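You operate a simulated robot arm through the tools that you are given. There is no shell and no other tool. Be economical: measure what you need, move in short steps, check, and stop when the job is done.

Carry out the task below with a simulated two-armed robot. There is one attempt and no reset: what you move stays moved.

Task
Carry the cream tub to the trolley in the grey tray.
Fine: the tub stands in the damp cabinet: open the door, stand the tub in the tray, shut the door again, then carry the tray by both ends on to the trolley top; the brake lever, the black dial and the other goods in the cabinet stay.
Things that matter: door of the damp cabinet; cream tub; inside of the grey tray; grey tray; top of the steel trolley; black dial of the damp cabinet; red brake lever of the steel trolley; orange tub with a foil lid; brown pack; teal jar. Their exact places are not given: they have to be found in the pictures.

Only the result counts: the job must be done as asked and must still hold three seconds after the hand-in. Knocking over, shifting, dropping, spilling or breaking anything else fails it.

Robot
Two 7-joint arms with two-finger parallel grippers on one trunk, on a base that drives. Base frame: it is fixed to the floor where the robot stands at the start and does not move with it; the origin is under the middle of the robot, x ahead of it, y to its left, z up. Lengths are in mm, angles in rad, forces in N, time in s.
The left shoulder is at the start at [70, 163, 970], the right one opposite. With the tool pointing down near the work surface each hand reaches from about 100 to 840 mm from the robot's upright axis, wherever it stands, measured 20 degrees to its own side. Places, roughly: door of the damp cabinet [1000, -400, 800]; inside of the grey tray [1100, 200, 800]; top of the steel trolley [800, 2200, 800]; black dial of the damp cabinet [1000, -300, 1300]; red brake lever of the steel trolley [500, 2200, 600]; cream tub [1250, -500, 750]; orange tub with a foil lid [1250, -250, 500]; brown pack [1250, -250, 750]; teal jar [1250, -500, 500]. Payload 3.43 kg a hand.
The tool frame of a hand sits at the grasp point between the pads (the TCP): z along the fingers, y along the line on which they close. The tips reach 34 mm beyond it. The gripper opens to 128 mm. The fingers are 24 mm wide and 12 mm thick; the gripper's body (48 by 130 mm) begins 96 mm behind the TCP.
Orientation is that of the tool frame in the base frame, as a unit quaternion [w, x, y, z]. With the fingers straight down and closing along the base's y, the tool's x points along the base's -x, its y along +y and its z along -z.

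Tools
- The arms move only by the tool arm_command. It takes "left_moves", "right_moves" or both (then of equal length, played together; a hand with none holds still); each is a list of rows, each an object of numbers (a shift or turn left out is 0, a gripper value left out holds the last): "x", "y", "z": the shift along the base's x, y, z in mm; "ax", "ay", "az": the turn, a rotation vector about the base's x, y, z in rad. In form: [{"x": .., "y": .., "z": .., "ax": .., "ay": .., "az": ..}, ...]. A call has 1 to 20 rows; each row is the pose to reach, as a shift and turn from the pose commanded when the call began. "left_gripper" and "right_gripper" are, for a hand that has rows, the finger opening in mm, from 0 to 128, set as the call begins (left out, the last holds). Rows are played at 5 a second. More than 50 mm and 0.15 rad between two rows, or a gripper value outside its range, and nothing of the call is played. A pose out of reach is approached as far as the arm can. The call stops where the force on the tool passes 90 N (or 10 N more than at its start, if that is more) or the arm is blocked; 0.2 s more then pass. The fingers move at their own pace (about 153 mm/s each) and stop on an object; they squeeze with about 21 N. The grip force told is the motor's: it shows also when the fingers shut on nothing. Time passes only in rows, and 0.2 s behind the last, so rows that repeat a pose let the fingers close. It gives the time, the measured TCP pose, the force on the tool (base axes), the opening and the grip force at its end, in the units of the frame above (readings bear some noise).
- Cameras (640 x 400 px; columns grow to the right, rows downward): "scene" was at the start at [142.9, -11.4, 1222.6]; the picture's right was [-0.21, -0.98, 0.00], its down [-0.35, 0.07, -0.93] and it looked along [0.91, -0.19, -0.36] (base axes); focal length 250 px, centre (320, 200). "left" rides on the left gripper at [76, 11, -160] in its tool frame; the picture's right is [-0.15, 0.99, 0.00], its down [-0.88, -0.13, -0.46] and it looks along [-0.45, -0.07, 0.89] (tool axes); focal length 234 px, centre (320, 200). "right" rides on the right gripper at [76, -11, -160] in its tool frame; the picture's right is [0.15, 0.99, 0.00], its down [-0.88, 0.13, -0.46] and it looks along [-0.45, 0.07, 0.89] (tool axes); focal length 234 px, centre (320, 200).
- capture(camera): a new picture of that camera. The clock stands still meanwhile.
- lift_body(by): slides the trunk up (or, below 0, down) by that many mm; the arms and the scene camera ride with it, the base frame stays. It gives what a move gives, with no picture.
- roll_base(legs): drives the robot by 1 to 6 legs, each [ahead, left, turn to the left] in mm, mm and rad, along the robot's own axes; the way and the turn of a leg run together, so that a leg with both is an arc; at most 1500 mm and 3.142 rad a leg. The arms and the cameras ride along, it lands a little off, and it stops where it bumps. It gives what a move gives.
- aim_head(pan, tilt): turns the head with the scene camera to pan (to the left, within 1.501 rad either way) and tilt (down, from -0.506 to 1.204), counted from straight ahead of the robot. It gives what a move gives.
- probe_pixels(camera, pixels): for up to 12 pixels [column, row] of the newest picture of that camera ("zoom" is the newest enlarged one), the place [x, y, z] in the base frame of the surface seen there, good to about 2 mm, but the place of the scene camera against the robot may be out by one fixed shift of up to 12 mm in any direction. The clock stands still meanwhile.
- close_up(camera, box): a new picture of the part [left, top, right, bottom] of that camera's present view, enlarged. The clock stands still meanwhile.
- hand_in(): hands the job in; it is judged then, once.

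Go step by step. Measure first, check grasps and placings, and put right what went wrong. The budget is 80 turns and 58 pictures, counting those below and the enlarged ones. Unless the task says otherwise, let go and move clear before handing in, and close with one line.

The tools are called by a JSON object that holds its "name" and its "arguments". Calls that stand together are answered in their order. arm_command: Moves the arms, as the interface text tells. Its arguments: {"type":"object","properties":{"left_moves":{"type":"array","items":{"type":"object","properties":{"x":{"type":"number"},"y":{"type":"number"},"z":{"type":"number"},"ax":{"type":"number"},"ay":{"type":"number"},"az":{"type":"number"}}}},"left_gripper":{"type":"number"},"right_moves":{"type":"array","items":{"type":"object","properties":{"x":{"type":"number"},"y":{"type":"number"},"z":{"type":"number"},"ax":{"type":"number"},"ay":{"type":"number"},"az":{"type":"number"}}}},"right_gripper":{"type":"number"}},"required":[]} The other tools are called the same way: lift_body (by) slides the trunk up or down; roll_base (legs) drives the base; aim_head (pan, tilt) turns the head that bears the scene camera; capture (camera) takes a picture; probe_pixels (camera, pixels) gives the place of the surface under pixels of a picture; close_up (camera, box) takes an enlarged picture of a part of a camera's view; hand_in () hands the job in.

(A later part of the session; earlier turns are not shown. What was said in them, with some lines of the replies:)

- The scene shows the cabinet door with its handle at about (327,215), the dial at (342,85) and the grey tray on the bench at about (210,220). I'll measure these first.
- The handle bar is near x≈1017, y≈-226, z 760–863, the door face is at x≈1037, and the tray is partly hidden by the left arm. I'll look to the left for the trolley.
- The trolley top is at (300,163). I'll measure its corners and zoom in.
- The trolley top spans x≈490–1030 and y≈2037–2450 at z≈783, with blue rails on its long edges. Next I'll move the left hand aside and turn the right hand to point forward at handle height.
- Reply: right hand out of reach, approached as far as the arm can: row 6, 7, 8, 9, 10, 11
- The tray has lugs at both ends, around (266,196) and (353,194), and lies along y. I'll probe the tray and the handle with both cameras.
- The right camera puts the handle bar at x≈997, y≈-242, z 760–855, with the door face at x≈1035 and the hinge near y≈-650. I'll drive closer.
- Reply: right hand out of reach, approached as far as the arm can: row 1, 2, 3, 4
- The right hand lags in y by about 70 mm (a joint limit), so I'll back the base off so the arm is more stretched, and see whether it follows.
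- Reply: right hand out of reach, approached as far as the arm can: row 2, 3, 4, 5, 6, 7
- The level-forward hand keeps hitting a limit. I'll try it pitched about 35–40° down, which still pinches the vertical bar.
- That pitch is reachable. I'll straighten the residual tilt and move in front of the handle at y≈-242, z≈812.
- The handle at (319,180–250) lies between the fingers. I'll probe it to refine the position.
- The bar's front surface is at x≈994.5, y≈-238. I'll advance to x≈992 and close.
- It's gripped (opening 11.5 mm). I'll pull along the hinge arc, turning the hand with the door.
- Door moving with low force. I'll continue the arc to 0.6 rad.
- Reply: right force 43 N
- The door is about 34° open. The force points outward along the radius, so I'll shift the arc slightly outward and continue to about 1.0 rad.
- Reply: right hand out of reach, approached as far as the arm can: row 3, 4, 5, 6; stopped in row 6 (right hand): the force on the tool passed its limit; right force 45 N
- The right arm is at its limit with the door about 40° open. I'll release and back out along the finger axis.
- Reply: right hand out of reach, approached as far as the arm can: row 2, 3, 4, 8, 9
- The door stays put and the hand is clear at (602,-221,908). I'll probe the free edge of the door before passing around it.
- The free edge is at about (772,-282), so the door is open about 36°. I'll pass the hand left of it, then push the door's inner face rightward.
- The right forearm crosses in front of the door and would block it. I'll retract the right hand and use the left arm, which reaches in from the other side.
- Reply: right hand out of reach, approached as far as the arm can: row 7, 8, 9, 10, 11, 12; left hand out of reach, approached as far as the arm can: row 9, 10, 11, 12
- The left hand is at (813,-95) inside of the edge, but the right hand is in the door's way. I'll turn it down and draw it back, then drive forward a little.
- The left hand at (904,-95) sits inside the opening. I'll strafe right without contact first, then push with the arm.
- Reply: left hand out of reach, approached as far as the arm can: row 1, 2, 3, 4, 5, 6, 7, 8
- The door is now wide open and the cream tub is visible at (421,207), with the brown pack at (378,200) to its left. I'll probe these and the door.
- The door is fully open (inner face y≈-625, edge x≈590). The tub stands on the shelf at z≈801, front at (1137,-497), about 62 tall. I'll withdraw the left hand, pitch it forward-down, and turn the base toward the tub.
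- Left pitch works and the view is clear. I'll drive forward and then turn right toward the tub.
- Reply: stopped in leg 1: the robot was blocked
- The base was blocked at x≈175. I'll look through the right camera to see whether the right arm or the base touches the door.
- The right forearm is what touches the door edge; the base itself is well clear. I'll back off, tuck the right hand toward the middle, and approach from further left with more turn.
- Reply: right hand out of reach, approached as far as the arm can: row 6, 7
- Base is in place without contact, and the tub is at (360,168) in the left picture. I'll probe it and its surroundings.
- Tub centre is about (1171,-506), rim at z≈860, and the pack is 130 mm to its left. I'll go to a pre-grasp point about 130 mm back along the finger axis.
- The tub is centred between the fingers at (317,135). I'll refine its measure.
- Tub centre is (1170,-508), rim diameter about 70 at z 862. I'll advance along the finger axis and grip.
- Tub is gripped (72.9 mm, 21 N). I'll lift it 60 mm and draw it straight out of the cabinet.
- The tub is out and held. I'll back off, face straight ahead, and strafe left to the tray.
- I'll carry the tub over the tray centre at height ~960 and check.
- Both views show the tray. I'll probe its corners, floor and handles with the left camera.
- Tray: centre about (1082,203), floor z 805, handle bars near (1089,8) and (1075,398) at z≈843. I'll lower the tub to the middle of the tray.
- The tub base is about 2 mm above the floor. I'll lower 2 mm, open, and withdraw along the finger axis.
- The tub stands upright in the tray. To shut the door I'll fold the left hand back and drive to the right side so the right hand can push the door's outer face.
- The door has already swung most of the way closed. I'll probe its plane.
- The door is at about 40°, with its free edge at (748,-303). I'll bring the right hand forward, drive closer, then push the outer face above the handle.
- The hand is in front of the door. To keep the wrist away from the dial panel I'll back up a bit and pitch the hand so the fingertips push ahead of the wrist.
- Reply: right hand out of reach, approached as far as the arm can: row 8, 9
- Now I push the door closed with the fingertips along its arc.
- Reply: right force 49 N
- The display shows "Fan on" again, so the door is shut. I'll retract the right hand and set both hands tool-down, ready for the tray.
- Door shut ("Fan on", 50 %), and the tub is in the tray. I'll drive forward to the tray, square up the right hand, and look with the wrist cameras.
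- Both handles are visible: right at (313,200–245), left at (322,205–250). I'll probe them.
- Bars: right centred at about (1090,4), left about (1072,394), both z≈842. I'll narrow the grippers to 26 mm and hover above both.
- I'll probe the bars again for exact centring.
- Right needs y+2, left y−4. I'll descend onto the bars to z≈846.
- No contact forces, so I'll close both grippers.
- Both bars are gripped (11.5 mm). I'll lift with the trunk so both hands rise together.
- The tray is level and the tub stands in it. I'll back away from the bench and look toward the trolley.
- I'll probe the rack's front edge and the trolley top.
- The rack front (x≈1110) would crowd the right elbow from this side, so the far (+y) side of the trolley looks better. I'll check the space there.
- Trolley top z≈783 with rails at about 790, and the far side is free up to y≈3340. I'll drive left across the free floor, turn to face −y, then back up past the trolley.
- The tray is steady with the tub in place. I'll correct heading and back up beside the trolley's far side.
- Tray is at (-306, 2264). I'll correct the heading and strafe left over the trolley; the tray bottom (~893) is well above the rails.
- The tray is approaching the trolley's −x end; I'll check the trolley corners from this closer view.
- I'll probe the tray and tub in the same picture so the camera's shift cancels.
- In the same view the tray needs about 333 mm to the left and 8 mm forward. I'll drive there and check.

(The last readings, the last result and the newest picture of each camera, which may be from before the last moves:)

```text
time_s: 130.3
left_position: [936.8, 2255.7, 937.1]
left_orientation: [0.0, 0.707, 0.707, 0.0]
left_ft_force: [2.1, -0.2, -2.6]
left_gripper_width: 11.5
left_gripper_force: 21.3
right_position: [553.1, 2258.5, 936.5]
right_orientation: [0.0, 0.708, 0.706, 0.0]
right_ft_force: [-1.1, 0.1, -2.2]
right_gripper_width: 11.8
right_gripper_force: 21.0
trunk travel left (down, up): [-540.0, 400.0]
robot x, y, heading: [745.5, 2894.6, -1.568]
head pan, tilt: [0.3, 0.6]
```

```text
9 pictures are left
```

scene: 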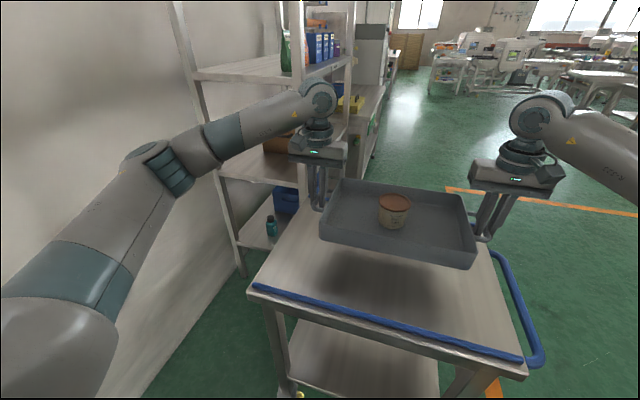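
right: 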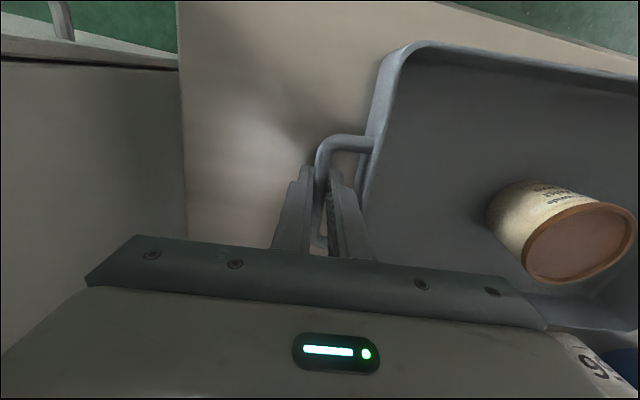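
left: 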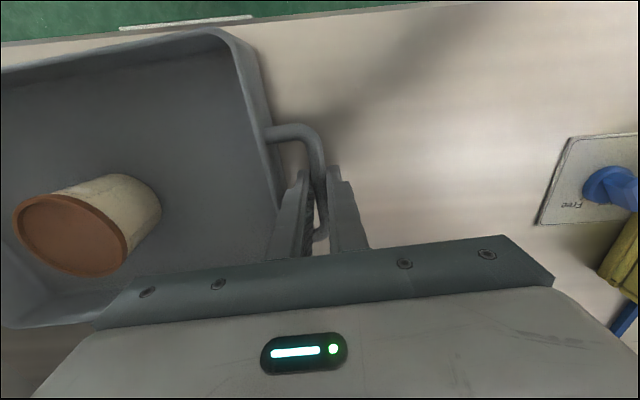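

Centred over the trolley top. I'll lower with the trunk, the last part in small steps.

{"name": "lift_body", "arguments": {"by": -85}}

{"name": "lift_body", "arguments": {"by": -14}}

{"name": "capture", "arguments": {"camera": "left"}}

```text
time_s: 131.5
left_position: [937.2, 2255.0, 853.2]
left_orientation: [0.0, 0.707, 0.707, 0.0]
left_ft_force: [1.1, -0.7, -1.6]
left_gripper_width: 11.5
left_gripper_force: 21.2
right_position: [552.0, 2259.4, 851.1]
right_orientation: [0.0, 0.708, 0.706, 0.0]
right_ft_force: [-0.4, 0.7, -2.0]
right_gripper_width: 11.7
right_gripper_force: 21.1
trunk travel left (down, up): [-455.0, 485.0]
robot x, y, heading: [744.7, 2894.4, -1.571]
head pan, tilt: [0.3, 0.6]
```

```text
time_s: 132.1
left_position: [936.8, 2254.5, 837.5]
left_orientation: [0.0, 0.707, 0.707, 0.001]
left_ft_force: [1.1, -0.3, -2.3]
left_gripper_width: 11.4
left_gripper_force: 21.0
right_position: [552.5, 2259.3, 837.1]
right_orientation: [-0.001, 0.707, 0.707, 0.001]
right_ft_force: [-1.0, 0.7, -1.4]
right_gripper_width: 11.6
right_gripper_force: 20.7
trunk travel left (down, up): [-441.0, 499.0]
robot x, y, heading: [745.4, 2900.2, -1.567]
head pan, tilt: [0.3, 0.6]
```

```text
8 pictures are left
```

left: 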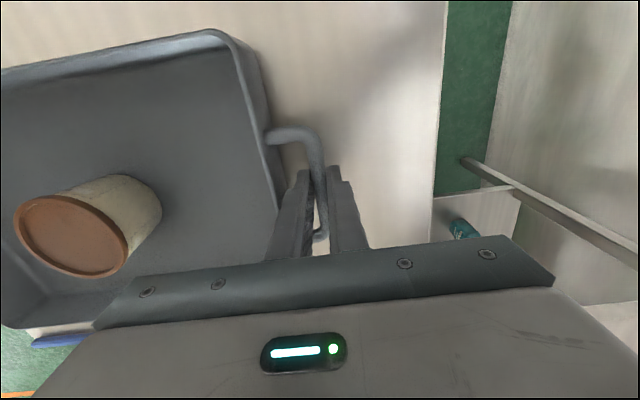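

I'll measure the trolley top height with the left camera.

{"name": "probe_pixels", "arguments": {"camera": "left", "pixels": [[380, 100], [340, 60], [310, 25], [308, 140], [410, 180]]}}

{"name": "lift_body", "arguments": {"by": -5}}

```text
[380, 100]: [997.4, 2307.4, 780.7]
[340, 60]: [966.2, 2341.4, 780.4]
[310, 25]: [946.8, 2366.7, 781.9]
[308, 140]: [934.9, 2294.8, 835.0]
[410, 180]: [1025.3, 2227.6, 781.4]
```

```text
time_s: 132.6
left_position: [935.7, 2254.7, 832.5]
left_orientation: [0.0, 0.707, 0.707, 0.0]
left_ft_force: [1.3, -1.7, -1.9]
left_gripper_width: 11.5
left_gripper_force: 21.3
right_position: [551.4, 2258.9, 832.0]
right_orientation: [-0.001, 0.708, 0.706, 0.001]
right_ft_force: [-0.4, 0.8, -2.8]
right_gripper_width: 12.0
right_gripper_force: 20.5
trunk travel left (down, up): [-436.0, 504.0]
robot x, y, heading: [752.4, 2898.0, -1.563]
head pan, tilt: [0.3, 0.6]
```

Top is z≈781, so about 5 mm remains. I'll lower in small steps until it bears.

{"name": "lift_body", "arguments": {"by": -4}}

{"name": "lift_body", "arguments": {"by": -2}}

```text
time_s: 133.2
left_position: [936.0, 2255.3, 828.6]
left_orientation: [0.0, 0.707, 0.707, 0.0]
left_ft_force: [0.9, -1.0, -3.3]
left_gripper_width: 11.6
left_gripper_force: 20.8
right_position: [551.6, 2258.9, 828.3]
right_orientation: [-0.001, 0.709, 0.706, 0.0]
right_ft_force: [-1.7, 1.5, -2.5]
right_gripper_width: 11.7
right_gripper_force: 20.8
trunk travel left (down, up): [-432.0, 508.0]
robot x, y, heading: [747.1, 2899.4, -1.571]
head pan, tilt: [0.3, 0.6]
```

```text
time_s: 133.7
left_position: [936.1, 2254.9, 828.0]
left_orientation: [0.0, 0.707, 0.707, 0.0]
left_ft_force: [1.7, -1.3, 0.3]
left_gripper_width: 11.6
left_gripper_force: 20.6
right_position: [552.8, 2258.9, 827.2]
right_orientation: [0.0, 0.708, 0.706, 0.0]
right_ft_force: [-1.6, -0.4, 2.2]
right_gripper_width: 11.8
right_gripper_force: 21.3
trunk travel left (down, up): [-430.0, 510.0]
robot x, y, heading: [745.7, 2896.2, -1.571]
head pan, tilt: [0.3, 0.6]
```

The load sign has flipped, so the tray rests on the top. I'll open both grippers slightly and raise the hands straight up.

{"name": "arm_command", "arguments": {"right_moves": [{}, {}, {}], "right_gripper": 26, "left_moves": [{}, {}, {}], "left_gripper": 26}}

{"name": "arm_command", "arguments": {"right_moves": [{"z": 15}, {"z": 40}, {"z": 70}, {"z": 100}, {"z": 120}], "left_moves": [{"z": 15}, {"z": 40}, {"z": 70}, {"z": 100}, {"z": 120}]}}

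{"name": "capture", "arguments": {"camera": "scene"}}

```text
time_s: 134.5
left_position: [936.4, 2255.4, 826.9]
left_orientation: [0.0, 0.707, 0.708, 0.001]
left_ft_force: [0.2, -0.5, -0.6]
left_gripper_width: 25.9
left_gripper_force: 0.0
right_position: [551.7, 2260.1, 825.6]
right_orientation: [-0.001, 0.708, 0.706, 0.001]
right_ft_force: [0.7, -0.6, -0.6]
right_gripper_width: 26.0
right_gripper_force: 0.0
trunk travel left (down, up): [-430.0, 510.0]
robot x, y, heading: [745.9, 2897.9, -1.567]
head pan, tilt: [0.3, 0.6]
```

```text
time_s: 135.7
left_position: [936.9, 2254.5, 947.8]
left_orientation: [-0.001, 0.707, 0.707, -0.001]
left_ft_force: [-0.5, -0.7, 0.2]
left_gripper_width: 25.9
left_gripper_force: 0.0
right_position: [551.8, 2258.7, 945.4]
right_orientation: [-0.002, 0.707, 0.707, 0.0]
right_ft_force: [-0.5, -1.0, 0.4]
right_gripper_width: 25.7
right_gripper_force: 0.0
trunk travel left (down, up): [-430.0, 510.0]
robot x, y, heading: [746.7, 2891.7, -1.57]
head pan, tilt: [0.3, 0.6]
```

```text
7 pictures are left
```

scene: 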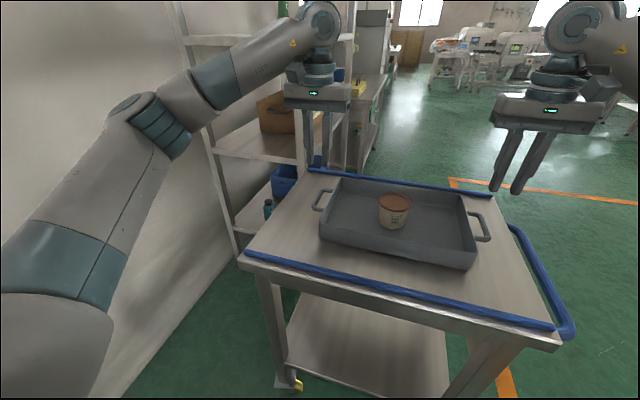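

The tray rests flat between the rails with the tub upright. I'll back clear and take a last look.

{"name": "roll_base", "arguments": {"legs": [[-250, 0, 0]]}}

{"name": "capture", "arguments": {"camera": "scene"}}

{"name": "close_up", "arguments": {"camera": "scene", "box": [330, 0, 490, 100]}}

```text
time_s: 137.5
left_position: [935.2, 2502.8, 947.6]
left_orientation: [0.0, 0.708, 0.706, 0.001]
left_ft_force: [-0.5, -0.3, 0.0]
left_gripper_width: 25.8
left_gripper_force: 0.2
right_position: [551.8, 2508.0, 946.0]
right_orientation: [0.0, 0.708, 0.706, 0.001]
right_ft_force: [1.0, -0.4, 0.0]
right_gripper_width: 25.7
right_gripper_force: 0.0
trunk travel left (down, up): [-430.0, 510.0]
robot x, y, heading: [746.4, 3141.8, -1.573]
head pan, tilt: [0.3, 0.6]
```

```text
6 pictures are left
```

scene: 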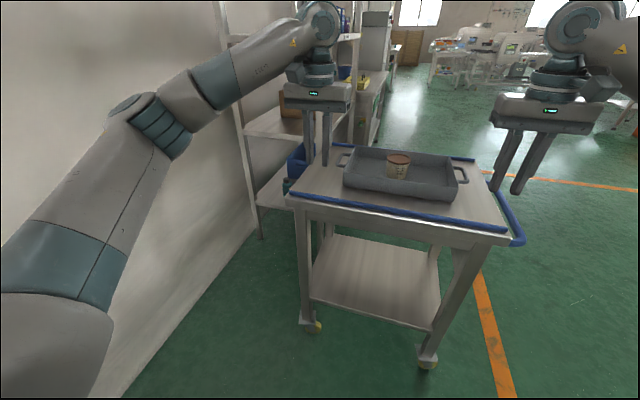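

```text
4.00 times, centred on (410, 50) of scene
```

zoom: 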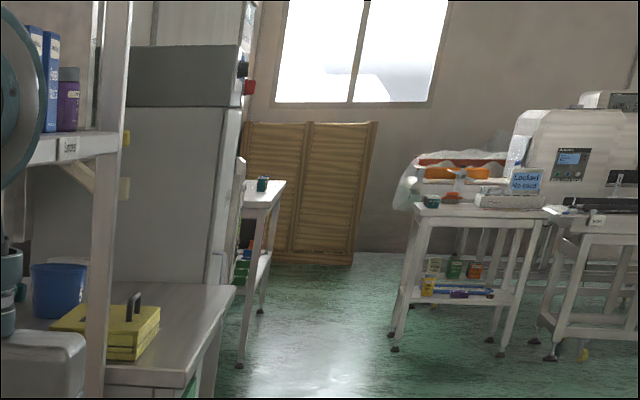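

The tray with the tub stands on the trolley top and the hands are clear. In the close-up the cabinet door is flush and shut, so I'm handing in.

{"name": "hand_in", "arguments": {}}

```text
The job is handed in.
```

The cream tub stands upright in the grey tray on the trolley top, between the rails, and the cabinet door is shut; I didn't touch the brake lever, the dial or the other goods.
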